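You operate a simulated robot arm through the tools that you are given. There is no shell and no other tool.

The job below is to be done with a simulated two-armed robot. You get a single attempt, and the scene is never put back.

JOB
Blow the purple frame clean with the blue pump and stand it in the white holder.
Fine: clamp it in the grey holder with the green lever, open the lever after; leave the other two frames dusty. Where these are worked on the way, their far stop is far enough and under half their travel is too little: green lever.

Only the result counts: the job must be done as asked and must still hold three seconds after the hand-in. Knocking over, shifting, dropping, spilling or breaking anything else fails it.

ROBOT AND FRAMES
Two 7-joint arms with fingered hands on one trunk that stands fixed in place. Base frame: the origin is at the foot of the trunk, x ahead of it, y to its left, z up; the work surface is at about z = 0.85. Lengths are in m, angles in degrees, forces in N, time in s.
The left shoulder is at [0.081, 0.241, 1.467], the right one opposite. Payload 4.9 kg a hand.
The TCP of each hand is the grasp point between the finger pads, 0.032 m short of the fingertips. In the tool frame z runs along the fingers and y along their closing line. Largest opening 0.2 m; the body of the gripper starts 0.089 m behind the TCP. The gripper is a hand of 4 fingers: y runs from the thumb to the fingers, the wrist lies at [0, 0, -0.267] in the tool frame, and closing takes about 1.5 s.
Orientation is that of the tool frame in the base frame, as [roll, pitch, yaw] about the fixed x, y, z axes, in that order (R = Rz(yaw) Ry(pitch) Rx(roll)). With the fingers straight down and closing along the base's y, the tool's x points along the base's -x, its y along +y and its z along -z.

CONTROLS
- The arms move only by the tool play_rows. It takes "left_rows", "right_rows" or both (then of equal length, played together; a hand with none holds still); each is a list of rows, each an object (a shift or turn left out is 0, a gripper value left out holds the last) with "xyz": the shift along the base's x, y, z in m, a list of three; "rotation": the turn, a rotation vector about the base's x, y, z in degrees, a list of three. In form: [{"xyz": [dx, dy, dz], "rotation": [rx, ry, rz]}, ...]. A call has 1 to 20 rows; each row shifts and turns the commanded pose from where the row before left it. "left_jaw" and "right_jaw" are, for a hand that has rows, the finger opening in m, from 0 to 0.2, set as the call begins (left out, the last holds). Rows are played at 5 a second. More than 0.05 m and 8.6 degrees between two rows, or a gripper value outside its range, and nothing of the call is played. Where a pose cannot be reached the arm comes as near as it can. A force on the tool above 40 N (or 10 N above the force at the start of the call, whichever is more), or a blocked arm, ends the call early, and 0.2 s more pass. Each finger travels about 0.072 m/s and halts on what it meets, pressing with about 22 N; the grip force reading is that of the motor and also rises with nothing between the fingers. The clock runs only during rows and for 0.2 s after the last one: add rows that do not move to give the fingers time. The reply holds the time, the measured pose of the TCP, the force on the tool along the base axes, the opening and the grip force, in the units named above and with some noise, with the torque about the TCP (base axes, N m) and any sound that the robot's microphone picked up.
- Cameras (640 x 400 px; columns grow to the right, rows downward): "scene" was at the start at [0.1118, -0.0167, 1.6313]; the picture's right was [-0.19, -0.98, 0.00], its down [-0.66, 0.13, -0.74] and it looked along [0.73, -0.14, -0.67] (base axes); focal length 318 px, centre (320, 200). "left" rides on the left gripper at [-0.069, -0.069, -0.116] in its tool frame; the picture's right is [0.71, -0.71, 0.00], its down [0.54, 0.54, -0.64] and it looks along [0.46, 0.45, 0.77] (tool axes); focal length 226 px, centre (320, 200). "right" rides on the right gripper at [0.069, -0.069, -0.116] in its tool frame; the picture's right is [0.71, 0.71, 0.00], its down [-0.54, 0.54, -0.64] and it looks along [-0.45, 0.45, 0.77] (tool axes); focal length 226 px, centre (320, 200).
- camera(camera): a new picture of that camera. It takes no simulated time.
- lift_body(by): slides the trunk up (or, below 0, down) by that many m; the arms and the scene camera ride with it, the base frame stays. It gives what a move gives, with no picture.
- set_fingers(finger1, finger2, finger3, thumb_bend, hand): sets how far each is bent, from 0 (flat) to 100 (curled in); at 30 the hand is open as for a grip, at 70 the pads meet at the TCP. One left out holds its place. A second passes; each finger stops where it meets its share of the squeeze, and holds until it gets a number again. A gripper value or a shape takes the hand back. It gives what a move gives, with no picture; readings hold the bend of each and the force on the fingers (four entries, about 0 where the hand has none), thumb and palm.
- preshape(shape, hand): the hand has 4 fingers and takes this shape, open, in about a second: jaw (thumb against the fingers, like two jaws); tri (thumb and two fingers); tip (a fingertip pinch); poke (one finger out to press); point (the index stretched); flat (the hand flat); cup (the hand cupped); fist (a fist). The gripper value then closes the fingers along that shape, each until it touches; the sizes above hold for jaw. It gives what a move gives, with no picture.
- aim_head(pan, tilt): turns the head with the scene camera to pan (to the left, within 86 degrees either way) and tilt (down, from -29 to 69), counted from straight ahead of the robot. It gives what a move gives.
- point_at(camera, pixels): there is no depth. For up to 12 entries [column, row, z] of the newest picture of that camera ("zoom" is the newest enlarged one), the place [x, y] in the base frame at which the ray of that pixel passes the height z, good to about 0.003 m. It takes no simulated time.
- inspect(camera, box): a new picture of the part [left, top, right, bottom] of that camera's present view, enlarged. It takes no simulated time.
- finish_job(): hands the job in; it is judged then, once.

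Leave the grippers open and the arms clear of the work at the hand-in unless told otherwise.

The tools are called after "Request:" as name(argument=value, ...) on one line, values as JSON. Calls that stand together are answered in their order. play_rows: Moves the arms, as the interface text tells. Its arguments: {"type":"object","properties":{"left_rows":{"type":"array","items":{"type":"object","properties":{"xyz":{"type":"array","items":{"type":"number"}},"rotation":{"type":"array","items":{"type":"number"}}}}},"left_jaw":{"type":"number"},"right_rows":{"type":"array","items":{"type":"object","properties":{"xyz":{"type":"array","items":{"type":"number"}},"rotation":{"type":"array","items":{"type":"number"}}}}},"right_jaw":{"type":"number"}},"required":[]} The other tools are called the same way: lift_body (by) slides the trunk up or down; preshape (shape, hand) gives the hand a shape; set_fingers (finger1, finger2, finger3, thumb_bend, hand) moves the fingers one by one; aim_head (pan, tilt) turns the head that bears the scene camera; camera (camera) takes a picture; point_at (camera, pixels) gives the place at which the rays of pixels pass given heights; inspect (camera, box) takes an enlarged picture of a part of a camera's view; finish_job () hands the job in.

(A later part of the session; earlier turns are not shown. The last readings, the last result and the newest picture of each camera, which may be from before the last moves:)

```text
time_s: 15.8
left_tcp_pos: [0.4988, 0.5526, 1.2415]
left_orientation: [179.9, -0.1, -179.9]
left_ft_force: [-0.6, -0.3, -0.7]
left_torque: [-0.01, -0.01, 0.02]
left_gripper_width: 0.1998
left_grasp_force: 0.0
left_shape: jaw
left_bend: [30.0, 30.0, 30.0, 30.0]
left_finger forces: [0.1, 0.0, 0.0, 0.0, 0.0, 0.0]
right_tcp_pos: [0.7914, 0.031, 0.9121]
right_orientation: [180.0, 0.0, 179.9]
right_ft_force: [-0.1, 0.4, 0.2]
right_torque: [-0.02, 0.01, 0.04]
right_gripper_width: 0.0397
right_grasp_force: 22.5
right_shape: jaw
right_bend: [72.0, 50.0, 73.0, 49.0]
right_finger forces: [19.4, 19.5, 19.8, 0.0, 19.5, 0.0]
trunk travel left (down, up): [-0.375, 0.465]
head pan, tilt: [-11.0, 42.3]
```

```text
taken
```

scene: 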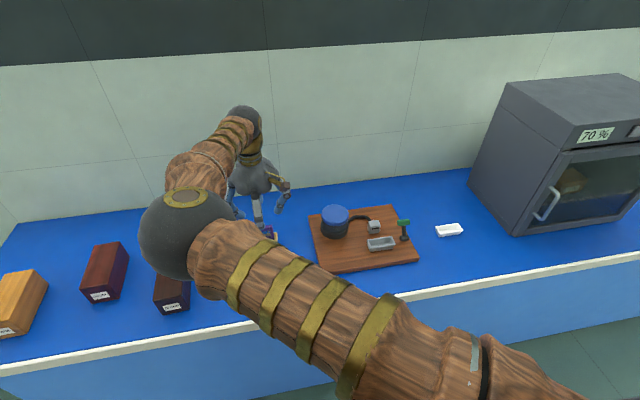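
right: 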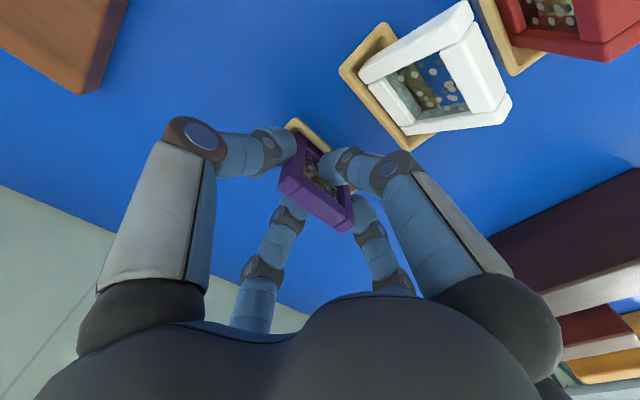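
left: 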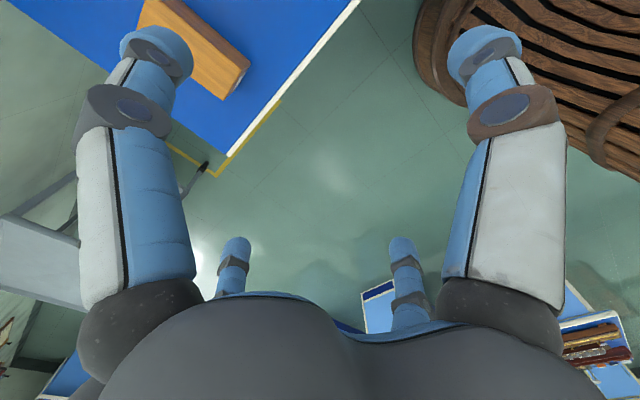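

All four fingers press at about 19 N: two on the ends, and two on the faces at bends of 72-73. I'll lift slowly and look.

Request:
play_rows(right_rows=[{"xyz": [0, 0, 0.01]}, {"xyz": [0, 0, 0.02]}, {"xyz": [0, 0, 0.03]}, {"xyz": [0, 0, 0.04]}, {"xyz": [0, 0, 0.04]}, {"xyz": [0, 0, 0]}])

Request:
camera(camera="right")

Request:
inspect(camera="scene", box=[210, 130, 310, 270])

```text
time_s: 17.2
left_tcp_pos: [0.4997, 0.5528, 1.2421]
left_orientation: [180.0, -0.2, -180.0]
left_ft_force: [0.5, 0.3, 0.9]
left_torque: [-0.02, 0.01, 0.01]
left_gripper_width: 0.2001
left_grasp_force: 0.1
left_shape: jaw
left_bend: [30.0, 30.0, 30.0, 30.0]
left_finger forces: [0.1, 0.1, 0.1, 0.0, 0.0, 0.0]
right_tcp_pos: [0.7913, 0.0301, 1.0514]
right_orientation: [-180.0, -0.1, 180.0]
right_ft_force: [0.5, 0.4, -0.8]
right_torque: [-0.01, 0.01, 0.0]
right_gripper_width: 0.0396
right_grasp_force: 21.9
right_shape: jaw
right_bend: [72.0, 50.0, 73.0, 49.0]
right_finger forces: [19.5, 19.5, 19.8, 0.0, 19.5, 0.0]
trunk travel left (down, up): [-0.375, 0.465]
head pan, tilt: [-11.0, 42.3]
```

```text
taken
```

right: 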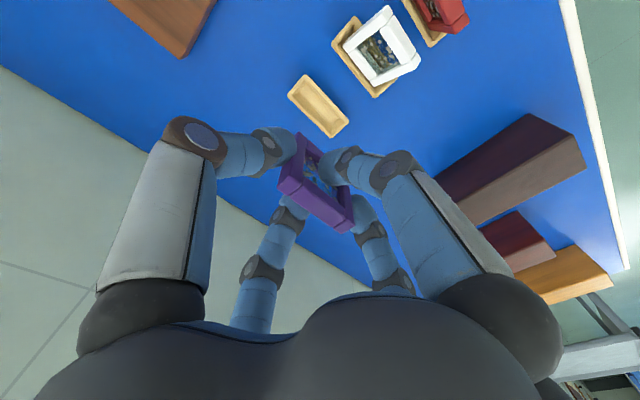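

```text
2.86 times, centred on (260, 200) of scene
```

zoom: 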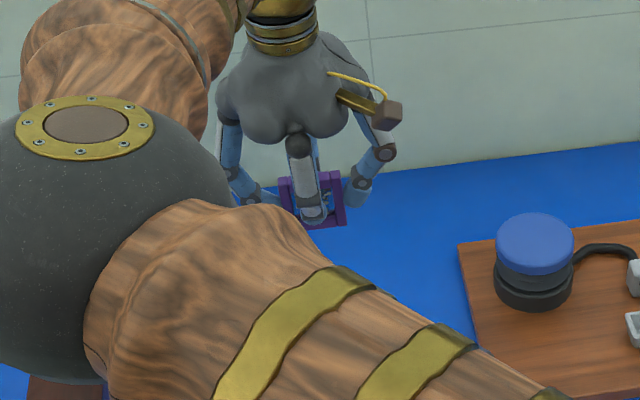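

The frame is lifted and hanging straight. I'll carry it at z≈1.10, clear of the pump, to above the grey holder.

Request:
play_rows(right_rows=[{"xyz": [0, 0, 0.04]}, {"xyz": [-0.02, -0.02, 0.02]}, {"xyz": [-0.02, -0.04, 0]}, {"xyz": [-0.02, -0.04, 0]}, {"xyz": [-0.02, -0.04, 0]}, {"xyz": [-0.02, -0.04, 0]}, {"xyz": [-0.01, -0.04, 0]}, {"xyz": [0, -0.04, 0]}, {"xyz": [0, -0.04, 0]}, {"xyz": [0.0, -0.04, 0]}, {"xyz": [0.0, 0, 0]}])

Request:
camera(camera="right")

Request:
camera(camera="scene")

```text
time_s: 19.6
left_tcp_pos: [0.4991, 0.5529, 1.2398]
left_orientation: [180.0, 0.1, -179.9]
left_ft_force: [0.0, -0.6, -0.3]
left_torque: [0.0, -0.01, 0.0]
left_gripper_width: 0.2
left_grasp_force: 0.0
left_shape: jaw
left_bend: [30.0, 30.0, 30.0, 30.0]
left_finger forces: [0.1, 0.0, 0.0, 0.0, 0.0, 0.0]
right_tcp_pos: [0.6801, -0.3113, 1.1119]
right_orientation: [-180.0, 0.0, 179.9]
right_ft_force: [-0.5, -0.5, -0.1]
right_torque: [0.0, 0.02, 0.02]
right_gripper_width: 0.0393
right_grasp_force: 21.6
right_shape: jaw
right_bend: [72.0, 50.0, 73.0, 49.0]
right_finger forces: [19.3, 19.6, 19.8, 0.0, 19.6, 0.1]
trunk travel left (down, up): [-0.375, 0.465]
head pan, tilt: [-11.0, 42.3]
```

```text
taken
```

right: 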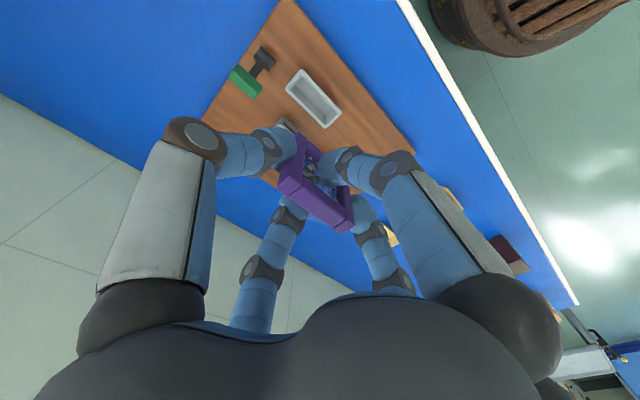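

```text
taken
```

scene: 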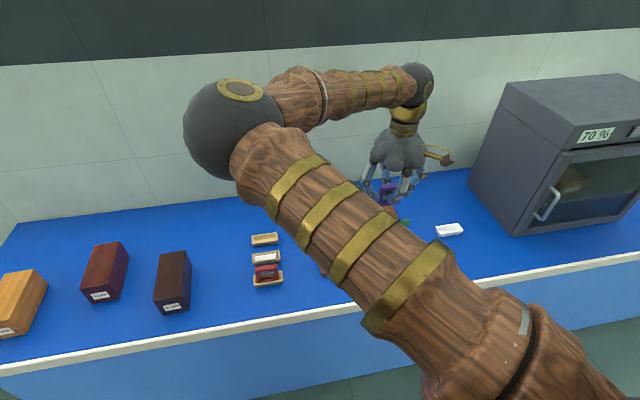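

In the scene picture the white and red frames look odd near (266,262), so I'll enlarge that spot, and the grey holder in the right camera.

Request:
inspect(camera="scene", box=[235, 220, 305, 295])

Request:
inspect(camera="right", box=[220, 30, 360, 140])

```text
5.33 times, centred on (270, 258) of scene
```

zoom: 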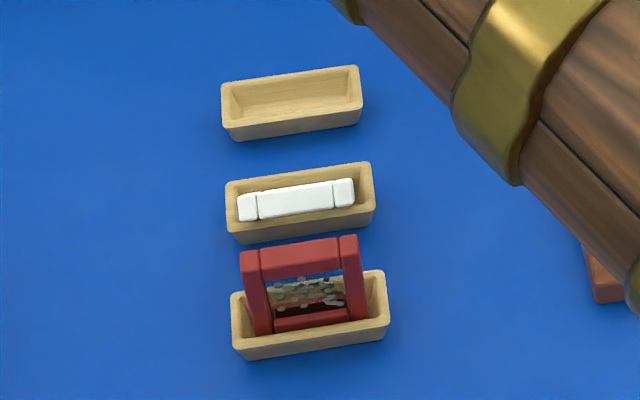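

```text
3.64 times, centred on (290, 85) of right
```

zoom: 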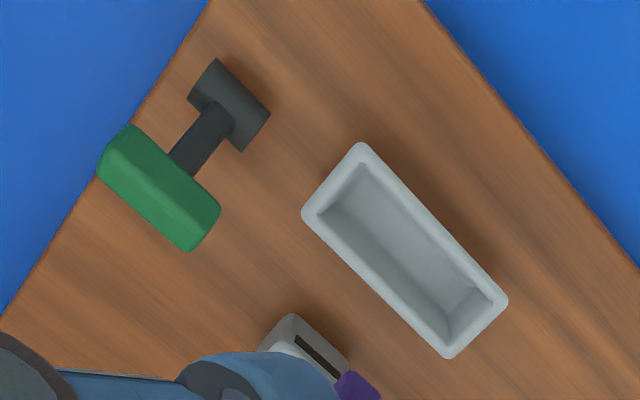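

I see a problem: the white frame now leans toward the robot in its tray, so it must have been brushed while I went down. I'll set it upright again later. First the purple frame: I'll measure the grey holder from this view.

Request:
point_at(camera="zoom", pixels=[[360, 143, 0.89], [303, 213, 0.89], [508, 300, 0.89], [447, 358, 0.89], [404, 252, 0.89], [404, 252, 0.885], [405, 250, 0.875], [230, 103, 0.88], [158, 188, 0.935]])

Request:
point_at(camera="scene", pixels=[[265, 256, 0.87], [265, 256, 0.9], [266, 276, 0.87], [264, 239, 0.87]])

```text
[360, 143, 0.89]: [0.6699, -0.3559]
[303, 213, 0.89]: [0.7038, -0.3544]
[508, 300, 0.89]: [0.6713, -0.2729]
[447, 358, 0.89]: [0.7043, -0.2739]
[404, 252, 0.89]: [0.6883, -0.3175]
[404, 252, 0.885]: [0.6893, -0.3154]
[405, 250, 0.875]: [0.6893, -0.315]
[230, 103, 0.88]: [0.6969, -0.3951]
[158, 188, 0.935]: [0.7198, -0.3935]
```

```text
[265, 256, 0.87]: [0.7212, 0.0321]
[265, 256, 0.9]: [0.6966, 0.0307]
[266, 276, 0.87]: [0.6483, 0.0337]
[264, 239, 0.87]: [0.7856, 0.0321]
```

The grey holder is centred at (0.6875,-0.3145), the same size as the wooden trays. I'll centre over it and go down to z≈0.98.

Request:
play_rows(right_rows=[{"xyz": [0.007, -0.0035, -0.03]}, {"xyz": [0, 0, -0.035]}, {"xyz": [0, 0, -0.035]}, {"xyz": [0, 0, -0.03]}, {"xyz": [0, 0, 0]}])

Request:
camera(camera="right")

Request:
inspect(camera="right", box=[240, 80, 400, 250])

```text
time_s: 20.8
left_tcp_pos: [0.4993, 0.5536, 1.2402]
left_orientation: [-180.0, 0.0, -180.0]
left_ft_force: [0.1, -1.4, 0.1]
left_torque: [-0.03, 0.03, 0.0]
left_gripper_width: 0.1997
left_grasp_force: 0.0
left_shape: jaw
left_bend: [30.0, 30.0, 30.0, 30.0]
left_finger forces: [0.0, 0.1, 0.0, 0.0, 0.0, 0.1]
right_tcp_pos: [0.6887, -0.3126, 0.9829]
right_orientation: [179.9, 0.0, 179.9]
right_ft_force: [0.4, -0.1, -1.5]
right_torque: [-0.02, -0.02, -0.02]
right_gripper_width: 0.0395
right_grasp_force: 21.7
right_shape: jaw
right_bend: [72.0, 50.0, 73.0, 49.0]
right_finger forces: [19.2, 19.6, 19.8, 0.0, 19.6, 0.1]
trunk travel left (down, up): [-0.375, 0.465]
head pan, tilt: [-11.0, 42.3]
```

```text
taken
```

right: 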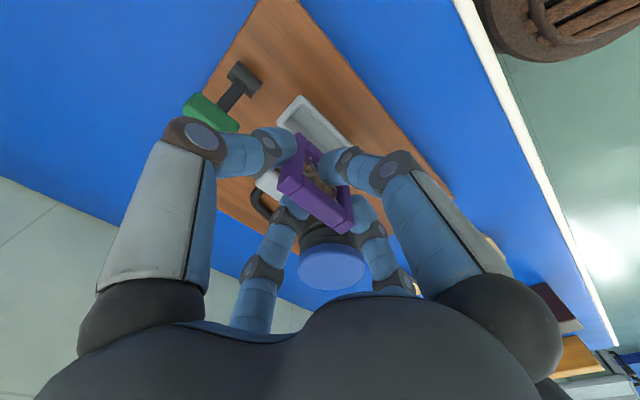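

```text
2.35 times, centred on (320, 165) of right
```

zoom: 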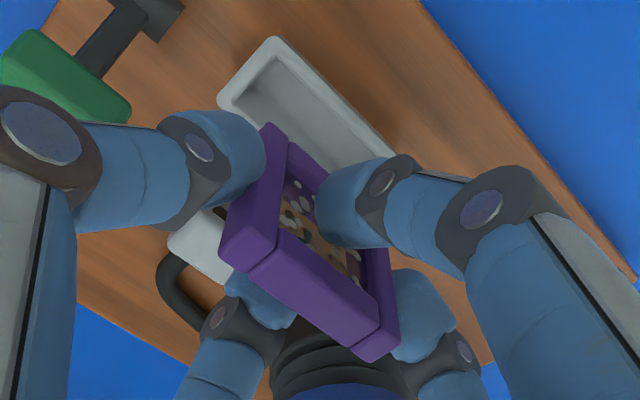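

The frame is well aligned with the holder. I'll check the frame's top centre against the holder.

Request:
point_at(camera="zoom", pixels=[[222, 256, 0.99], [358, 360, 0.99], [400, 340, 0.99], [310, 297, 0.99], [276, 37, 0.89], [219, 96, 0.89]])

```text
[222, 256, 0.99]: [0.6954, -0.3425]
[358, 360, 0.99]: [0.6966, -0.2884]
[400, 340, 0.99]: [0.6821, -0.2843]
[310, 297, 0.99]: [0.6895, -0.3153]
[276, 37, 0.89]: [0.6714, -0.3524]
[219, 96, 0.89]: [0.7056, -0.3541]
```

The frame centre (0.689,-0.3145) matches the holder. I'll lower it to z≈0.94.

Request:
play_rows(right_rows=[{"xyz": [0, -0.001, -0.012]}, {"xyz": [0, 0, -0.012]}, {"xyz": [0, 0, -0.01]}, {"xyz": [0, 0, -0.008]}, {"xyz": [0, 0, 0]}])

Request:
inspect(camera="right", box=[180, 60, 400, 250])

```text
time_s: 22.0
left_tcp_pos: [0.4986, 0.5538, 1.2408]
left_orientation: [179.9, 0.0, -179.9]
left_ft_force: [-0.5, 0.1, 0.8]
left_torque: [-0.01, -0.02, 0.0]
left_gripper_width: 0.1999
left_grasp_force: 0.0
left_shape: jaw
left_bend: [30.0, 30.0, 30.0, 30.0]
left_finger forces: [0.0, 0.0, 0.0, 0.0, 0.1, 0.0]
right_tcp_pos: [0.6882, -0.315, 0.94]
right_orientation: [179.9, 0.0, 180.0]
right_ft_force: [0.2, -0.1, -1.0]
right_torque: [-0.02, 0.0, 0.0]
right_gripper_width: 0.0393
right_grasp_force: 22.5
right_shape: jaw
right_bend: [72.0, 50.0, 73.0, 49.0]
right_finger forces: [19.2, 19.6, 19.7, 0.0, 19.6, 0.0]
trunk travel left (down, up): [-0.375, 0.465]
head pan, tilt: [-11.0, 42.3]
```

```text
2.11 times, centred on (290, 155) of right
```

zoom: 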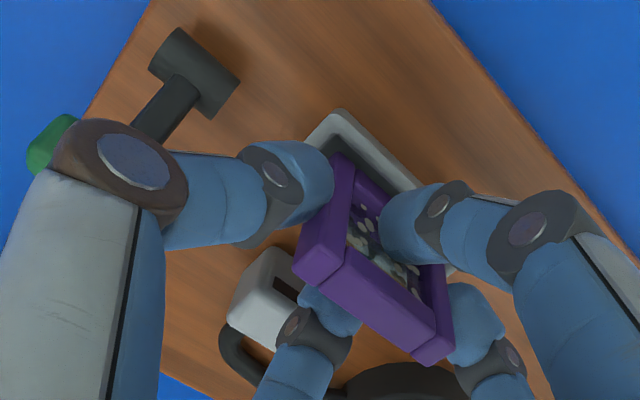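

I'll continue down in 3 mm steps and watch the vertical force.

Request:
play_rows(right_rows=[{"xyz": [0, 0, -0.003]}, {"xyz": [0, 0, -0.003]}, {"xyz": [0, 0, 0]}])

Request:
play_rows(right_rows=[{"xyz": [0, 0, -0.003]}, {"xyz": [0, 0, 0]}])

Request:
play_rows(right_rows=[{"xyz": [0, 0, -0.002]}, {"xyz": [0, 0, 0]}])

```text
time_s: 22.8
left_tcp_pos: [0.4991, 0.5529, 1.2411]
left_orientation: [-180.0, 0.0, 180.0]
left_ft_force: [0.0, -0.5, -0.2]
left_torque: [0.01, 0.01, -0.02]
left_gripper_width: 0.1996
left_grasp_force: 0.0
left_shape: jaw
left_bend: [30.0, 30.0, 30.0, 30.0]
left_finger forces: [0.0, 0.1, 0.1, 0.0, 0.0, 0.0]
right_tcp_pos: [0.6876, -0.3146, 0.9348]
right_orientation: [179.9, 0.0, 179.9]
right_ft_force: [0.2, 0.3, -1.4]
right_torque: [0.01, -0.01, 0.01]
right_gripper_width: 0.0396
right_grasp_force: 21.7
right_shape: jaw
right_bend: [72.0, 50.0, 73.0, 49.0]
right_finger forces: [19.4, 19.6, 19.9, 0.0, 19.7, 0.0]
trunk travel left (down, up): [-0.375, 0.465]
head pan, tilt: [-11.0, 42.3]
```

```text
time_s: 23.4
left_tcp_pos: [0.4979, 0.5521, 1.241]
left_orientation: [-179.9, 0.0, 179.9]
left_ft_force: [1.1, -0.1, 0.7]
left_torque: [0.02, -0.02, -0.03]
left_gripper_width: 0.1998
left_grasp_force: 0.1
left_shape: jaw
left_bend: [30.0, 30.0, 30.0, 30.0]
left_finger forces: [0.1, 0.1, 0.0, 0.0, 0.1, 0.0]
right_tcp_pos: [0.6885, -0.3147, 0.9309]
right_orientation: [180.0, -0.1, 179.8]
right_ft_force: [0.3, -0.7, -0.3]
right_torque: [0.02, 0.0, -0.01]
right_gripper_width: 0.0394
right_grasp_force: 22.1
right_shape: jaw
right_bend: [72.0, 50.0, 73.0, 49.0]
right_finger forces: [19.2, 19.6, 19.8, 0.1, 19.6, 0.1]
trunk travel left (down, up): [-0.375, 0.465]
head pan, tilt: [-11.0, 42.3]
```

```text
time_s: 24.0
left_tcp_pos: [0.4979, 0.5512, 1.2415]
left_orientation: [180.0, 0.1, 180.0]
left_ft_force: [-0.2, -0.2, 0.8]
left_torque: [0.0, 0.02, 0.01]
left_gripper_width: 0.1998
left_grasp_force: 0.0
left_shape: jaw
left_bend: [30.0, 30.0, 30.0, 30.0]
left_finger forces: [0.0, 0.0, 0.0, 0.0, 0.1, 0.0]
right_tcp_pos: [0.6899, -0.3139, 0.9325]
right_orientation: [180.0, 0.0, 179.9]
right_ft_force: [-0.6, -0.4, 9.9]
right_torque: [-0.02, -0.02, 0.0]
right_gripper_width: 0.0395
right_grasp_force: 22.1
right_shape: jaw
right_bend: [72.0, 50.0, 73.0, 49.0]
right_finger forces: [20.5, 20.7, 21.4, 0.0, 21.2, 0.0]
trunk travel left (down, up): [-0.375, 0.465]
head pan, tilt: [-11.0, 42.3]
```

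The vertical force is now 10 N at z≈0.931, so the frame has reached the bottom of the holder. I'll release gently: the face fingers first, only slightly because the nozzle is close, then the end fingers.

Request:
set_fingers(hand="right", finger1=54, finger3=54)

Request:
set_fingers(hand="right", finger2=45, thumb_bend=45)

Request:
inspect(camera="right", box=[180, 60, 400, 250])

```text
time_s: 25.0
left_tcp_pos: [0.4972, 0.5521, 1.2411]
left_orientation: [180.0, -0.1, -179.9]
left_ft_force: [0.5, -0.1, -0.4]
left_torque: [-0.01, -0.02, 0.03]
left_gripper_width: 0.2
left_grasp_force: 0.0
left_shape: jaw
left_bend: [30.0, 30.0, 30.0, 30.0]
left_finger forces: [0.0, 0.1, 0.0, 0.0, 0.1, 0.0]
right_tcp_pos: [0.6872, -0.3142, 0.9308]
right_orientation: [-179.9, 0.0, 179.9]
right_ft_force: [-4.2, -0.7, 10.1]
right_torque: [-0.09, 0.0, 0.04]
right_gripper_width: 0.0466
right_grasp_force: 25.4
right_shape: fingers
right_bend: [54.0, 50.0, 57.0, 49.0]
right_finger forces: [0.0, 22.1, 5.4, 0.0, 22.7, 0.0]
trunk travel left (down, up): [-0.375, 0.465]
head pan, tilt: [-11.0, 42.3]
```

```text
time_s: 26.0
left_tcp_pos: [0.4979, 0.5522, 1.2402]
left_orientation: [-179.9, 0.0, 180.0]
left_ft_force: [-0.6, -0.9, 0.4]
left_torque: [0.07, -0.05, -0.01]
left_gripper_width: 0.1997
left_grasp_force: 0.0
left_shape: jaw
left_bend: [30.0, 30.0, 30.0, 30.0]
left_finger forces: [0.0, 0.0, 0.0, 0.0, 0.1, 0.0]
right_tcp_pos: [0.6871, -0.314, 0.9306]
right_orientation: [179.9, -0.1, 179.9]
right_ft_force: [-9.1, 6.1, 2.5]
right_torque: [0.16, 0.23, -0.25]
right_gripper_width: 0.0651
right_grasp_force: 5.8
right_shape: fingers
right_bend: [54.0, 45.0, 57.0, 47.0]
right_finger forces: [0.0, 0.1, 5.0, 0.0, 7.3, 0.0]
trunk travel left (down, up): [-0.375, 0.465]
head pan, tilt: [-11.0, 42.3]
```

```text
2.11 times, centred on (290, 155) of right
```

zoom: 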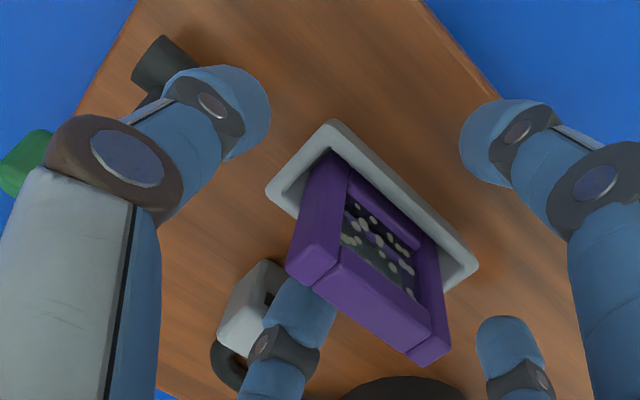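

The frame stands in the holder. The finger next to the nozzle (f3, 5 N) and the thumb next to the lever (7 N) press outward slightly. I'll bring both in a little so they touch neither.

Request:
set_fingers(hand="right", finger3=61, thumb_bend=48.3)

Request:
inspect(camera="right", box=[180, 60, 400, 250])

```text
time_s: 27.0
left_tcp_pos: [0.498, 0.552, 1.2417]
left_orientation: [-180.0, 0.1, 180.0]
left_ft_force: [0.2, 0.1, -0.1]
left_torque: [0.0, -0.03, 0.0]
left_gripper_width: 0.1997
left_grasp_force: 0.2
left_shape: jaw
left_bend: [30.0, 30.0, 30.0, 30.0]
left_finger forces: [0.1, 0.0, 0.0, 0.0, 0.0, 0.0]
right_tcp_pos: [0.6872, -0.3137, 0.9305]
right_orientation: [-180.0, 0.1, 179.9]
right_ft_force: [1.5, 1.6, 0.2]
right_torque: [0.01, -0.01, 0.02]
right_gripper_width: 0.0639
right_grasp_force: 0.6
right_shape: fingers
right_bend: [54.0, 45.0, 61.0, 49.0]
right_finger forces: [0.0, 0.0, 0.0, 0.0, 2.0, 0.0]
trunk travel left (down, up): [-0.375, 0.465]
head pan, tilt: [-11.0, 42.3]
```

```text
2.11 times, centred on (290, 155) of right
```

zoom: 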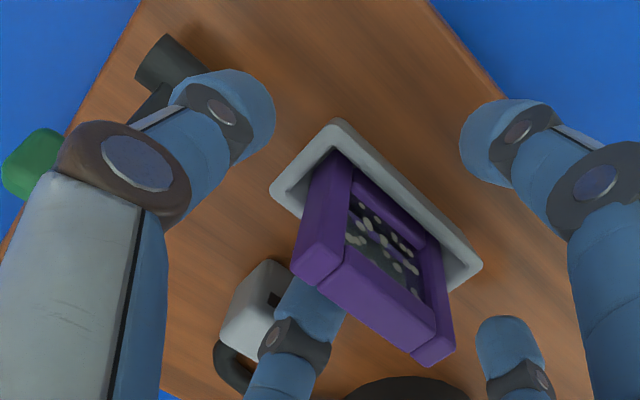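

Only 2 N remains on the thumb. I'll raise the hand slowly in small steps, watching for any drag on the frame.

Request:
play_rows(right_rows=[{"xyz": [0, 0.001, 0.005]}, {"xyz": [0, 0, 0.01]}, {"xyz": [0, 0, 0.01]}, {"xyz": [0, 0, 0.01]}, {"xyz": [0, 0, 0]}])

Request:
inspect(camera="right", box=[180, 60, 400, 250])

```text
time_s: 28.2
left_tcp_pos: [0.4993, 0.5516, 1.2409]
left_orientation: [180.0, 0.0, 179.9]
left_ft_force: [-0.2, 0.0, 0.0]
left_torque: [0.0, 0.01, -0.03]
left_gripper_width: 0.1999
left_grasp_force: 0.1
left_shape: jaw
left_bend: [30.0, 30.0, 30.0, 30.0]
left_finger forces: [0.0, 0.1, 0.1, 0.1, 0.0, 0.1]
right_tcp_pos: [0.6889, -0.314, 0.964]
right_orientation: [179.9, 0.0, 179.9]
right_ft_force: [-0.2, -1.2, -0.3]
right_torque: [0.02, 0.01, -0.01]
right_gripper_width: 0.0659
right_grasp_force: 0.1
right_shape: fingers
right_bend: [54.0, 45.0, 61.0, 48.0]
right_finger forces: [0.1, 0.0, 0.0, 0.0, 0.1, 0.0]
trunk travel left (down, up): [-0.375, 0.465]
head pan, tilt: [-11.0, 42.3]
```

```text
2.11 times, centred on (290, 155) of right
```

zoom: 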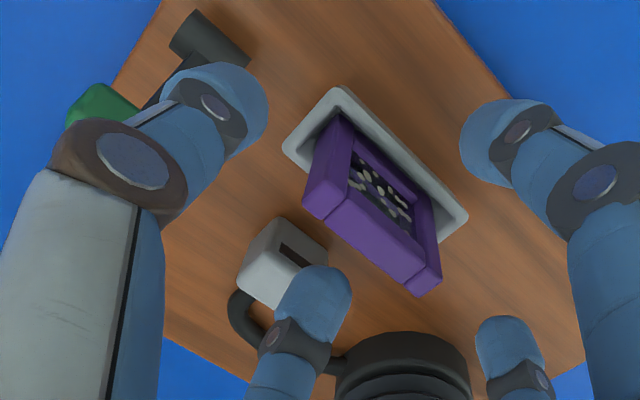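

The frame stands freely in the grey holder. I'll raise the hand well clear, then try the "poke" shape for the lever.

Request:
play_rows(right_rows=[{"xyz": [0, 0, 0.02]}, {"xyz": [0, 0, 0.03]}, {"xyz": [0, -0.01, 0.04]}, {"xyz": [0, -0.03, 0.03]}, {"xyz": [-0.02, -0.03, 0.0]}, {"xyz": [-0.02, -0.03, 0.0]}, {"xyz": [0, 0, 0]}])

Request:
preshape(hand="right", shape="poke")

Request:
camera(camera="right")

Request:
camera(camera="scene")

```text
time_s: 29.8
left_tcp_pos: [0.4991, 0.553, 1.2413]
left_orientation: [-180.0, 0.0, -180.0]
left_ft_force: [0.1, 0.0, 1.3]
left_torque: [0.0, -0.03, -0.01]
left_gripper_width: 0.2
left_grasp_force: 0.0
left_shape: jaw
left_bend: [30.0, 30.0, 30.0, 30.0]
left_finger forces: [0.1, 0.0, 0.1, 0.0, 0.1, 0.1]
right_tcp_pos: [0.6475, -0.414, 1.0862]
right_orientation: [180.0, 0.0, 180.0]
right_ft_force: [0.1, -0.4, -0.4]
right_torque: [-0.01, -0.04, 0.05]
right_gripper_width: 0.0661
right_grasp_force: 0.1
right_shape: fingers
right_bend: [54.0, 45.0, 61.0, 48.0]
right_finger forces: [0.0, 0.0, 0.0, 0.1, 0.0, 0.0]
trunk travel left (down, up): [-0.375, 0.465]
head pan, tilt: [-11.0, 42.3]
```

```text
time_s: 30.7
left_tcp_pos: [0.4981, 0.5523, 1.2414]
left_orientation: [180.0, 0.1, -180.0]
left_ft_force: [0.3, -0.2, 0.4]
left_torque: [0.01, 0.03, -0.02]
left_gripper_width: 0.1999
left_grasp_force: 0.0
left_shape: jaw
left_bend: [30.0, 30.0, 30.0, 30.0]
left_finger forces: [0.0, 0.0, 0.0, 0.1, 0.0, 0.0]
right_tcp_pos: [0.6479, -0.4137, 1.0858]
right_orientation: [-180.0, 0.0, 179.9]
right_ft_force: [0.9, 0.5, -0.7]
right_torque: [-0.01, 0.01, 0.01]
right_gripper_width: 0.0
right_grasp_force: 0.1
right_shape: poke
right_bend: [100.0, 100.0, 100.0, 81.0]
right_finger forces: [0.0, 0.0, 0.0, 0.1, 0.0, 0.0]
trunk travel left (down, up): [-0.375, 0.465]
head pan, tilt: [-11.0, 42.3]
```

```text
taken
```

right: 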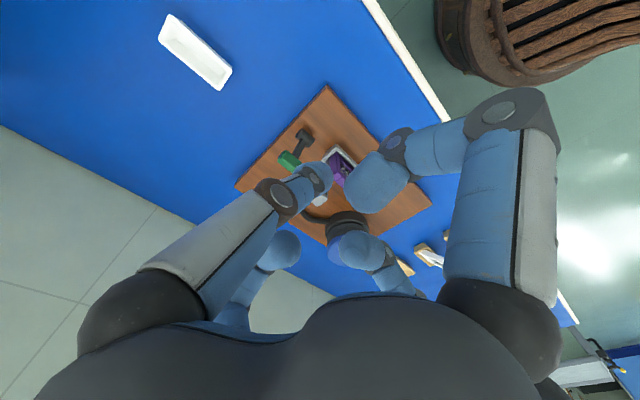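

```text
taken
```

scene: 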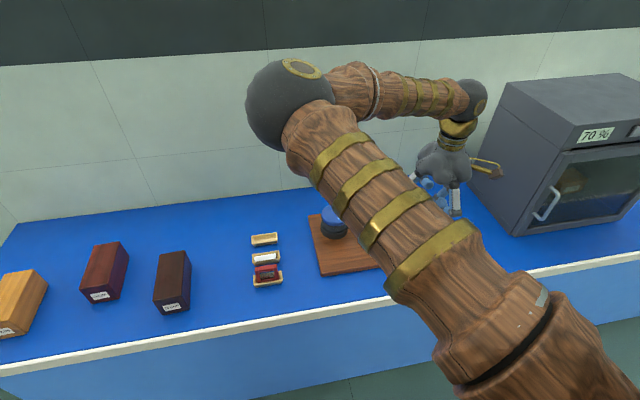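

In "poke", the thumb is stretched with its tip on the tool axis about 0.03 below the TCP, and the other fingers are curled above it. I'll test which way the lever swings. First I'll come down on its robot side, with the tip at about (0.68,-0.402,0.933).

Request:
play_rows(right_rows=[{"xyz": [0.016, 0.006, -0.03]}, {"xyz": [0.016, 0.006, -0.03]}, {"xyz": [0, 0, -0.03]}, {"xyz": [0, 0, -0.02]}, {"xyz": [0, 0, -0.012]}, {"xyz": [0, 0, 0]}])

Request:
camera(camera="right")

Request:
inspect(camera="right", box=[200, 60, 420, 260])

```text
time_s: 32.1
left_tcp_pos: [0.499, 0.5522, 1.2412]
left_orientation: [-180.0, -0.1, 180.0]
left_ft_force: [-0.4, 0.2, 1.3]
left_torque: [0.0, -0.01, 0.0]
left_gripper_width: 0.1999
left_grasp_force: 0.1
left_shape: jaw
left_bend: [30.0, 30.0, 30.0, 30.0]
left_finger forces: [0.0, 0.0, 0.1, 0.0, 0.0, 0.0]
right_tcp_pos: [0.6812, -0.4033, 0.9621]
right_orientation: [-180.0, 0.0, 179.9]
right_ft_force: [0.2, 0.4, 0.2]
right_torque: [0.0, 0.01, 0.0]
right_gripper_width: 0.0
right_grasp_force: 0.0
right_shape: poke
right_bend: [100.0, 100.0, 100.0, 81.0]
right_finger forces: [0.1, 0.0, 0.0, 0.1, 0.1, 0.0]
trunk travel left (down, up): [-0.375, 0.465]
head pan, tilt: [-11.0, 42.3]
```

```text
taken
```

right: 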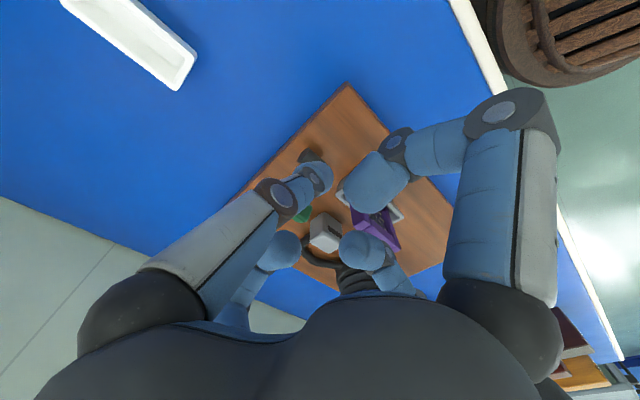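

```text
2.00 times, centred on (310, 160) of right
```

zoom: 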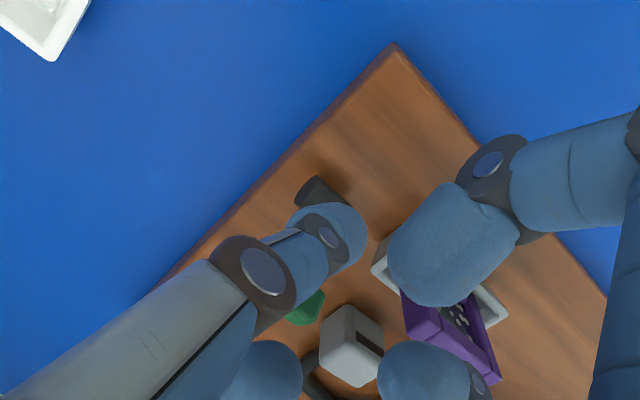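

No contact yet. I'll push toward +x in small steps and read the force.

Request:
play_rows(right_rows=[{"xyz": [0.005, 0, 0]}, {"xyz": [0.005, 0, 0]}, {"xyz": [0.005, 0, 0]}, {"xyz": [0, 0, 0]}])

Request:
play_rows(right_rows=[{"xyz": [0.004, 0, 0]}, {"xyz": [0.004, 0, 0]}, {"xyz": [0, 0, 0]}])

Request:
inspect(camera="right", box=[200, 60, 420, 260])

```text
time_s: 33.1
left_tcp_pos: [0.4981, 0.553, 1.2412]
left_orientation: [-180.0, 0.0, 179.9]
left_ft_force: [0.2, 0.2, 0.3]
left_torque: [0.04, 0.01, 0.02]
left_gripper_width: 0.1998
left_grasp_force: 0.1
left_shape: jaw
left_bend: [30.0, 30.0, 30.0, 30.0]
left_finger forces: [0.0, 0.1, 0.1, 0.0, 0.0, 0.0]
right_tcp_pos: [0.6952, -0.4025, 0.9613]
right_orientation: [-180.0, 0.0, 179.9]
right_ft_force: [0.7, -0.9, 1.0]
right_torque: [0.03, 0.0, 0.03]
right_gripper_width: 0.0003
right_grasp_force: 0.1
right_shape: poke
right_bend: [100.0, 100.0, 100.0, 81.0]
right_finger forces: [0.1, 0.1, 0.0, 0.1, 0.1, 0.1]
trunk travel left (down, up): [-0.375, 0.465]
head pan, tilt: [-11.0, 42.3]
```

```text
time_s: 33.9
left_tcp_pos: [0.4977, 0.5518, 1.2406]
left_orientation: [-179.9, 0.0, 180.0]
left_ft_force: [-0.1, -0.6, 0.7]
left_torque: [0.01, 0.04, -0.02]
left_gripper_width: 0.2001
left_grasp_force: 0.0
left_shape: jaw
left_bend: [30.0, 30.0, 30.0, 30.0]
left_finger forces: [0.0, 0.1, 0.1, 0.0, 0.0, 0.0]
right_tcp_pos: [0.7033, -0.4018, 0.9621]
right_orientation: [-180.0, 0.0, 179.9]
right_ft_force: [-0.5, 0.3, -0.6]
right_torque: [0.0, -0.01, 0.0]
right_gripper_width: 0.0
right_grasp_force: 0.2
right_shape: poke
right_bend: [100.0, 100.0, 100.0, 81.0]
right_finger forces: [0.0, 0.0, 0.1, 0.0, 0.0, 0.0]
trunk travel left (down, up): [-0.375, 0.465]
head pan, tilt: [-11.0, 42.3]
```

```text
2.00 times, centred on (310, 160) of right
```

zoom: 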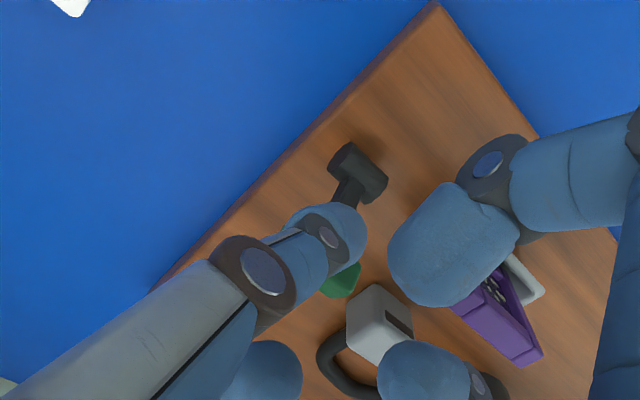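

There is still no contact at x=0.703, so I'll continue.

Request:
play_rows(right_rows=[{"xyz": [0.003, 0, 0]}, {"xyz": [0.003, 0, 0]}, {"xyz": [0, 0, 0]}])

Request:
play_rows(right_rows=[{"xyz": [0.003, 0, 0]}, {"xyz": [0.003, 0, 0]}, {"xyz": [0, 0, 0]}])

Request:
inspect(camera="right", box=[200, 60, 420, 260])

```text
time_s: 34.7
left_tcp_pos: [0.4991, 0.5523, 1.2412]
left_orientation: [180.0, 0.0, 180.0]
left_ft_force: [-0.1, 0.4, 0.7]
left_torque: [0.02, 0.0, -0.02]
left_gripper_width: 0.1999
left_grasp_force: 0.1
left_shape: jaw
left_bend: [30.0, 30.0, 30.0, 30.0]
left_finger forces: [0.0, 0.0, 0.0, 0.1, 0.0, 0.0]
right_tcp_pos: [0.7098, -0.4005, 0.9625]
right_orientation: [-180.0, 0.0, 179.8]
right_ft_force: [-1.4, -0.9, 0.0]
right_torque: [0.0, 0.08, -0.02]
right_gripper_width: 0.0
right_grasp_force: 0.1
right_shape: poke
right_bend: [100.0, 100.0, 100.0, 81.0]
right_finger forces: [0.0, 0.0, 0.0, 0.1, 0.7, 0.0]
trunk travel left (down, up): [-0.375, 0.465]
head pan, tilt: [-11.0, 42.3]
```

```text
time_s: 35.5
left_tcp_pos: [0.4957, 0.5523, 1.243]
left_orientation: [-179.9, 0.1, 179.9]
left_ft_force: [0.2, 0.1, 0.5]
left_torque: [0.01, 0.05, -0.02]
left_gripper_width: 0.1997
left_grasp_force: 0.1
left_shape: jaw
left_bend: [30.0, 30.0, 30.0, 30.0]
left_finger forces: [0.0, 0.0, 0.0, 0.1, 0.1, 0.1]
right_tcp_pos: [0.7106, -0.4016, 0.9653]
right_orientation: [-179.9, -0.1, 179.9]
right_ft_force: [-27.4, -1.1, 5.7]
right_torque: [-0.05, 0.91, -0.02]
right_gripper_width: 0.0
right_grasp_force: 0.0
right_shape: poke
right_bend: [100.0, 100.0, 100.0, 81.0]
right_finger forces: [0.0, 0.0, 0.0, 0.0, 26.5, 0.0]
trunk travel left (down, up): [-0.375, 0.465]
head pan, tilt: [-11.0, 42.3]
```

```text
2.00 times, centred on (310, 160) of right
```

zoom: 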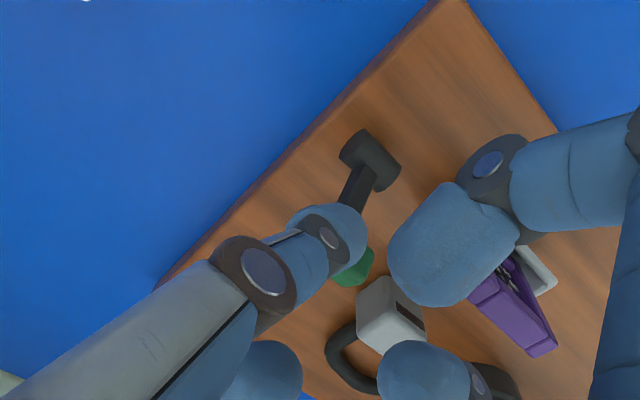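

The lever resists with 27 N toward +x, so that is its open stop and it must swing toward the robot (-x). I'll back off, go over the top to its far side, and come down there.

Request:
play_rows(right_rows=[{"xyz": [-0.015, 0, 0]}, {"xyz": [-0.01, 0, 0.03]}, {"xyz": [0, 0, 0.04]}, {"xyz": [0.04, 0, 0.0]}, {"xyz": [0.04, 0, 0]}, {"xyz": [0, 0, -0.03]}, {"xyz": [0, 0, -0.035]}, {"xyz": [0, 0, 0]}])

Request:
inspect(camera="right", box=[200, 60, 420, 260])

```text
time_s: 37.3
left_tcp_pos: [0.4983, 0.5517, 1.2416]
left_orientation: [-180.0, 0.0, -180.0]
left_ft_force: [0.1, -0.1, -1.1]
left_torque: [0.0, 0.02, 0.02]
left_gripper_width: 0.1998
left_grasp_force: 0.1
left_shape: jaw
left_bend: [30.0, 30.0, 30.0, 30.0]
left_finger forces: [0.0, 0.0, 0.0, 0.1, 0.1, 0.0]
right_tcp_pos: [0.7701, -0.4018, 0.967]
right_orientation: [179.9, 0.1, 179.9]
right_ft_force: [-0.6, 0.7, 0.1]
right_torque: [0.02, -0.03, -0.04]
right_gripper_width: 0.0
right_grasp_force: 0.0
right_shape: poke
right_bend: [100.0, 100.0, 100.0, 81.0]
right_finger forces: [0.0, 0.0, 0.0, 0.0, 0.0, 0.0]
trunk travel left (down, up): [-0.375, 0.465]
head pan, tilt: [-11.0, 42.3]
```

```text
2.00 times, centred on (310, 160) of right
```

zoom: 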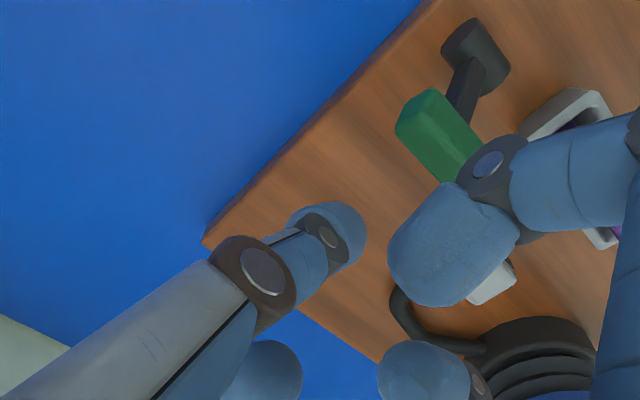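

The tip is now on the far side of the lever. I'll move toward the robot and watch for contact.

Request:
play_rows(right_rows=[{"xyz": [-0.01, 0, 0]}, {"xyz": [-0.01, 0, 0]}, {"xyz": [-0.005, 0, 0]}, {"xyz": [-0.005, 0, 0]}, {"xyz": [-0.005, 0, 0]}, {"xyz": [0, 0, 0]}])

Request:
play_rows(right_rows=[{"xyz": [-0.005, 0, 0]}, {"xyz": [-0.005, 0, 0]}, {"xyz": [0, 0, 0]}])

Request:
inspect(camera="right", box=[200, 60, 420, 260])

```text
time_s: 38.7
left_tcp_pos: [0.4986, 0.5523, 1.2396]
left_orientation: [-180.0, 0.0, -179.9]
left_ft_force: [-0.3, -0.5, -1.0]
left_torque: [-0.02, -0.02, 0.01]
left_gripper_width: 0.1998
left_grasp_force: 0.0
left_shape: jaw
left_bend: [30.0, 30.0, 30.0, 30.0]
left_finger forces: [0.1, 0.0, 0.1, 0.0, 0.2, 0.1]
right_tcp_pos: [0.737, -0.4013, 0.9665]
right_orientation: [-180.0, -0.1, 179.9]
right_ft_force: [-0.4, 0.5, 0.2]
right_torque: [0.01, 0.02, 0.02]
right_gripper_width: 0.0
right_grasp_force: 0.1
right_shape: poke
right_bend: [100.0, 100.0, 100.0, 81.0]
right_finger forces: [0.0, 0.0, 0.0, 0.0, 0.1, 0.1]
trunk travel left (down, up): [-0.375, 0.465]
head pan, tilt: [-11.0, 42.3]
```

```text
time_s: 39.5
left_tcp_pos: [0.4979, 0.5526, 1.2414]
left_orientation: [180.0, 0.0, -179.9]
left_ft_force: [-0.2, 0.4, -0.1]
left_torque: [0.06, 0.02, -0.02]
left_gripper_width: 0.1999
left_grasp_force: 0.1
left_shape: jaw
left_bend: [30.0, 30.0, 30.0, 30.0]
left_finger forces: [0.0, 0.0, 0.0, 0.0, 0.0, 0.0]
right_tcp_pos: [0.7256, -0.4018, 0.9703]
right_orientation: [-179.8, 0.3, 179.8]
right_ft_force: [12.2, -4.9, 26.6]
right_torque: [-0.21, -0.26, 0.05]
right_gripper_width: 0.0
right_grasp_force: 0.1
right_shape: poke
right_bend: [100.0, 100.0, 100.0, 80.0]
right_finger forces: [0.0, 0.0, 0.0, 0.0, 29.7, 0.1]
trunk travel left (down, up): [-0.375, 0.465]
head pan, tilt: [-11.0, 42.3]
```

```text
2.00 times, centred on (310, 160) of right
```

zoom: 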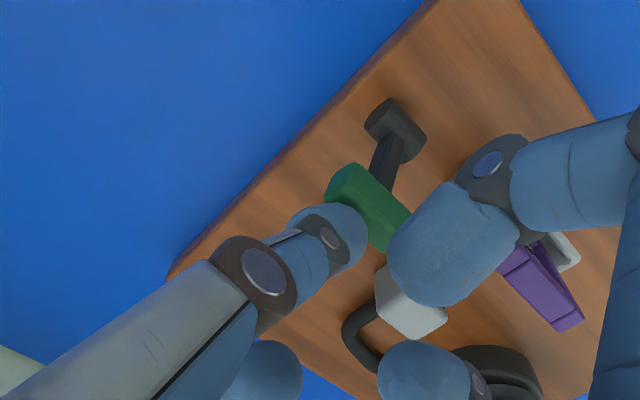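

The tip is riding on the bar's top edge (26 N upward), so it is too high. I'll back off, lower by 12 mm, and push again.

Request:
play_rows(right_rows=[{"xyz": [0.01, 0, 0.0]}, {"xyz": [0.008, 0, 0]}, {"xyz": [0, 0, -0.012]}, {"xyz": [0, 0, 0]}])

Request:
play_rows(right_rows=[{"xyz": [-0.005, 0, 0]}, {"xyz": [-0.005, 0, 0]}, {"xyz": [-0.005, 0, 0]}, {"xyz": [0, 0, 0]}])

Request:
play_rows(right_rows=[{"xyz": [-0.005, 0, 0]}, {"xyz": [-0.005, 0, 0]}, {"xyz": [0, 0, 0]}])

Request:
inspect(camera="right", box=[200, 60, 420, 260])

```text
time_s: 40.5
left_tcp_pos: [0.4986, 0.5523, 1.2406]
left_orientation: [180.0, 0.0, 180.0]
left_ft_force: [0.0, 0.1, -0.1]
left_torque: [-0.01, -0.01, 0.01]
left_gripper_width: 0.1997
left_grasp_force: 0.0
left_shape: jaw
left_bend: [30.0, 30.0, 30.0, 30.0]
left_finger forces: [0.0, 0.1, 0.0, 0.1, 0.0, 0.0]
right_tcp_pos: [0.7439, -0.4018, 0.9555]
right_orientation: [-179.9, -0.1, 179.9]
right_ft_force: [0.8, 0.6, -0.6]
right_torque: [0.01, 0.0, -0.02]
right_gripper_width: 0.0001
right_grasp_force: 0.2
right_shape: poke
right_bend: [100.0, 100.0, 100.0, 81.0]
right_finger forces: [0.0, 0.1, 0.1, 0.0, 0.3, 0.0]
trunk travel left (down, up): [-0.375, 0.465]
head pan, tilt: [-11.0, 42.3]
```

```text
time_s: 41.5
left_tcp_pos: [0.4993, 0.5541, 1.2412]
left_orientation: [-179.9, 0.1, 180.0]
left_ft_force: [-0.1, -0.8, 0.1]
left_torque: [-0.03, -0.03, -0.01]
left_gripper_width: 0.1996
left_grasp_force: 0.1
left_shape: jaw
left_bend: [30.0, 30.0, 30.0, 30.0]
left_finger forces: [0.1, 0.0, 0.0, 0.1, 0.0, 0.0]
right_tcp_pos: [0.729, -0.4011, 0.9564]
right_orientation: [-180.0, 0.1, 179.9]
right_ft_force: [0.1, -0.4, 0.8]
right_torque: [0.0, 0.0, -0.01]
right_gripper_width: 0.0
right_grasp_force: 0.1
right_shape: poke
right_bend: [100.0, 100.0, 100.0, 81.0]
right_finger forces: [0.1, 0.0, 0.1, 0.0, 0.3, 0.1]
trunk travel left (down, up): [-0.375, 0.465]
head pan, tilt: [-11.0, 42.3]
```

```text
time_s: 42.3
left_tcp_pos: [0.4991, 0.5517, 1.2414]
left_orientation: [180.0, 0.0, -179.9]
left_ft_force: [0.1, 0.3, -0.3]
left_torque: [0.0, 0.0, 0.02]
left_gripper_width: 0.2
left_grasp_force: 0.0
left_shape: jaw
left_bend: [30.0, 30.0, 30.0, 30.0]
left_finger forces: [0.0, 0.0, 0.0, 0.0, 0.1, 0.0]
right_tcp_pos: [0.7194, -0.4024, 0.9576]
right_orientation: [180.0, -0.1, 179.9]
right_ft_force: [0.0, 0.5, 0.5]
right_torque: [-0.02, 0.02, 0.01]
right_gripper_width: 0.0
right_grasp_force: 0.0
right_shape: poke
right_bend: [100.0, 100.0, 100.0, 81.0]
right_finger forces: [0.0, 0.0, 0.0, 0.0, 0.0, 0.0]
trunk travel left (down, up): [-0.375, 0.465]
head pan, tilt: [-11.0, 42.3]
```

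```text
2.00 times, centred on (310, 160) of right
```

zoom: 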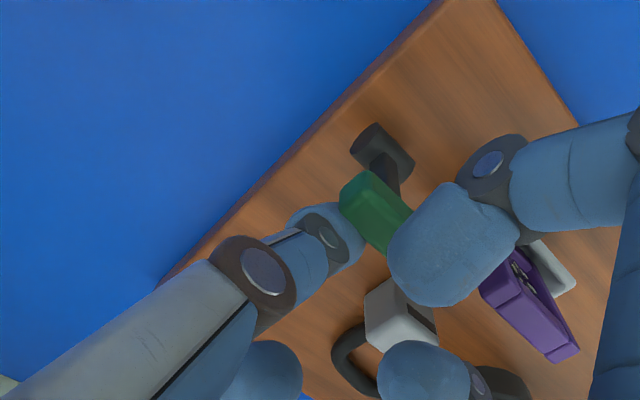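

The green bar has tilted toward the robot with almost no force. I'll keep pushing.

Request:
play_rows(right_rows=[{"xyz": [-0.005, 0, 0]}, {"xyz": [-0.005, 0, 0]}, {"xyz": [-0.005, 0, 0]}, {"xyz": [-0.005, 0, 0]}, {"xyz": [0, 0, 0]}])

Request:
inspect(camera="right", box=[200, 60, 420, 260])

```text
time_s: 43.5
left_tcp_pos: [0.4987, 0.5513, 1.2415]
left_orientation: [180.0, 0.0, -180.0]
left_ft_force: [0.6, -0.5, 1.1]
left_torque: [0.01, 0.02, 0.01]
left_gripper_width: 0.2
left_grasp_force: 0.0
left_shape: jaw
left_bend: [30.0, 30.0, 30.0, 30.0]
left_finger forces: [0.1, 0.0, 0.0, 0.0, 0.1, 0.0]
right_tcp_pos: [0.6974, -0.4026, 0.955]
right_orientation: [-179.9, 0.0, 179.9]
right_ft_force: [-1.0, -0.4, 0.1]
right_torque: [0.02, -0.04, -0.04]
right_gripper_width: 0.0
right_grasp_force: 0.0
right_shape: poke
right_bend: [100.0, 100.0, 100.0, 81.0]
right_finger forces: [0.0, 0.1, 0.0, 0.0, 0.0, 0.0]
trunk travel left (down, up): [-0.375, 0.465]
head pan, tilt: [-11.0, 42.3]
```

```text
2.00 times, centred on (310, 160) of right
```

zoom: 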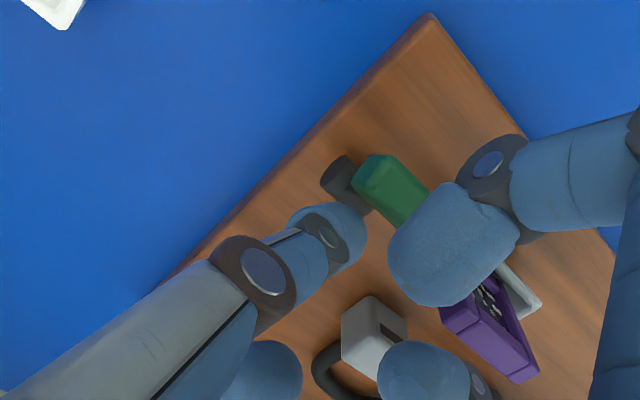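

It's moving freely. I'll continue, lowering a little as the bar goes over.

Request:
play_rows(right_rows=[{"xyz": [-0.005, 0, -0.001]}, {"xyz": [-0.005, 0, -0.001]}, {"xyz": [-0.005, 0, -0.002]}, {"xyz": [-0.005, 0, -0.002]}, {"xyz": [0, 0, 0]}])

Request:
inspect(camera="right", box=[200, 60, 420, 260])

```text
time_s: 44.5
left_tcp_pos: [0.5019, 0.5525, 1.2399]
left_orientation: [180.0, -0.1, 179.9]
left_ft_force: [0.2, -0.1, -0.1]
left_torque: [0.01, -0.04, 0.05]
left_gripper_width: 0.2001
left_grasp_force: 0.0
left_shape: jaw
left_bend: [30.0, 30.0, 30.0, 30.0]
left_finger forces: [0.0, 0.0, 0.0, 0.0, 0.0, 0.0]
right_tcp_pos: [0.6886, -0.3998, 0.9523]
right_orientation: [-179.9, 1.0, -179.7]
right_ft_force: [22.4, 0.3, -4.2]
right_torque: [0.08, -0.73, 0.09]
right_gripper_width: 0.0001
right_grasp_force: 0.0
right_shape: poke
right_bend: [100.0, 100.0, 100.0, 81.0]
right_finger forces: [0.0, 0.0, 0.1, 0.0, 21.9, 0.1]
trunk travel left (down, up): [-0.375, 0.465]
head pan, tilt: [-11.0, 42.3]
stopped in row 5 (right hand): the force on the tool passed its limit at 46 N (the readings are from after the stop); the commanded pose is now the measured one
```

```text
2.00 times, centred on (310, 160) of right
```

zoom: 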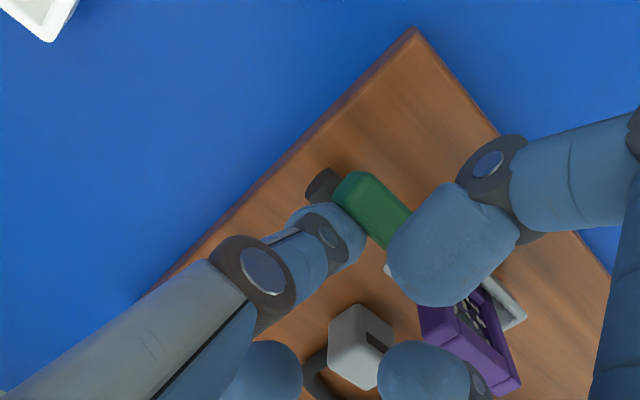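

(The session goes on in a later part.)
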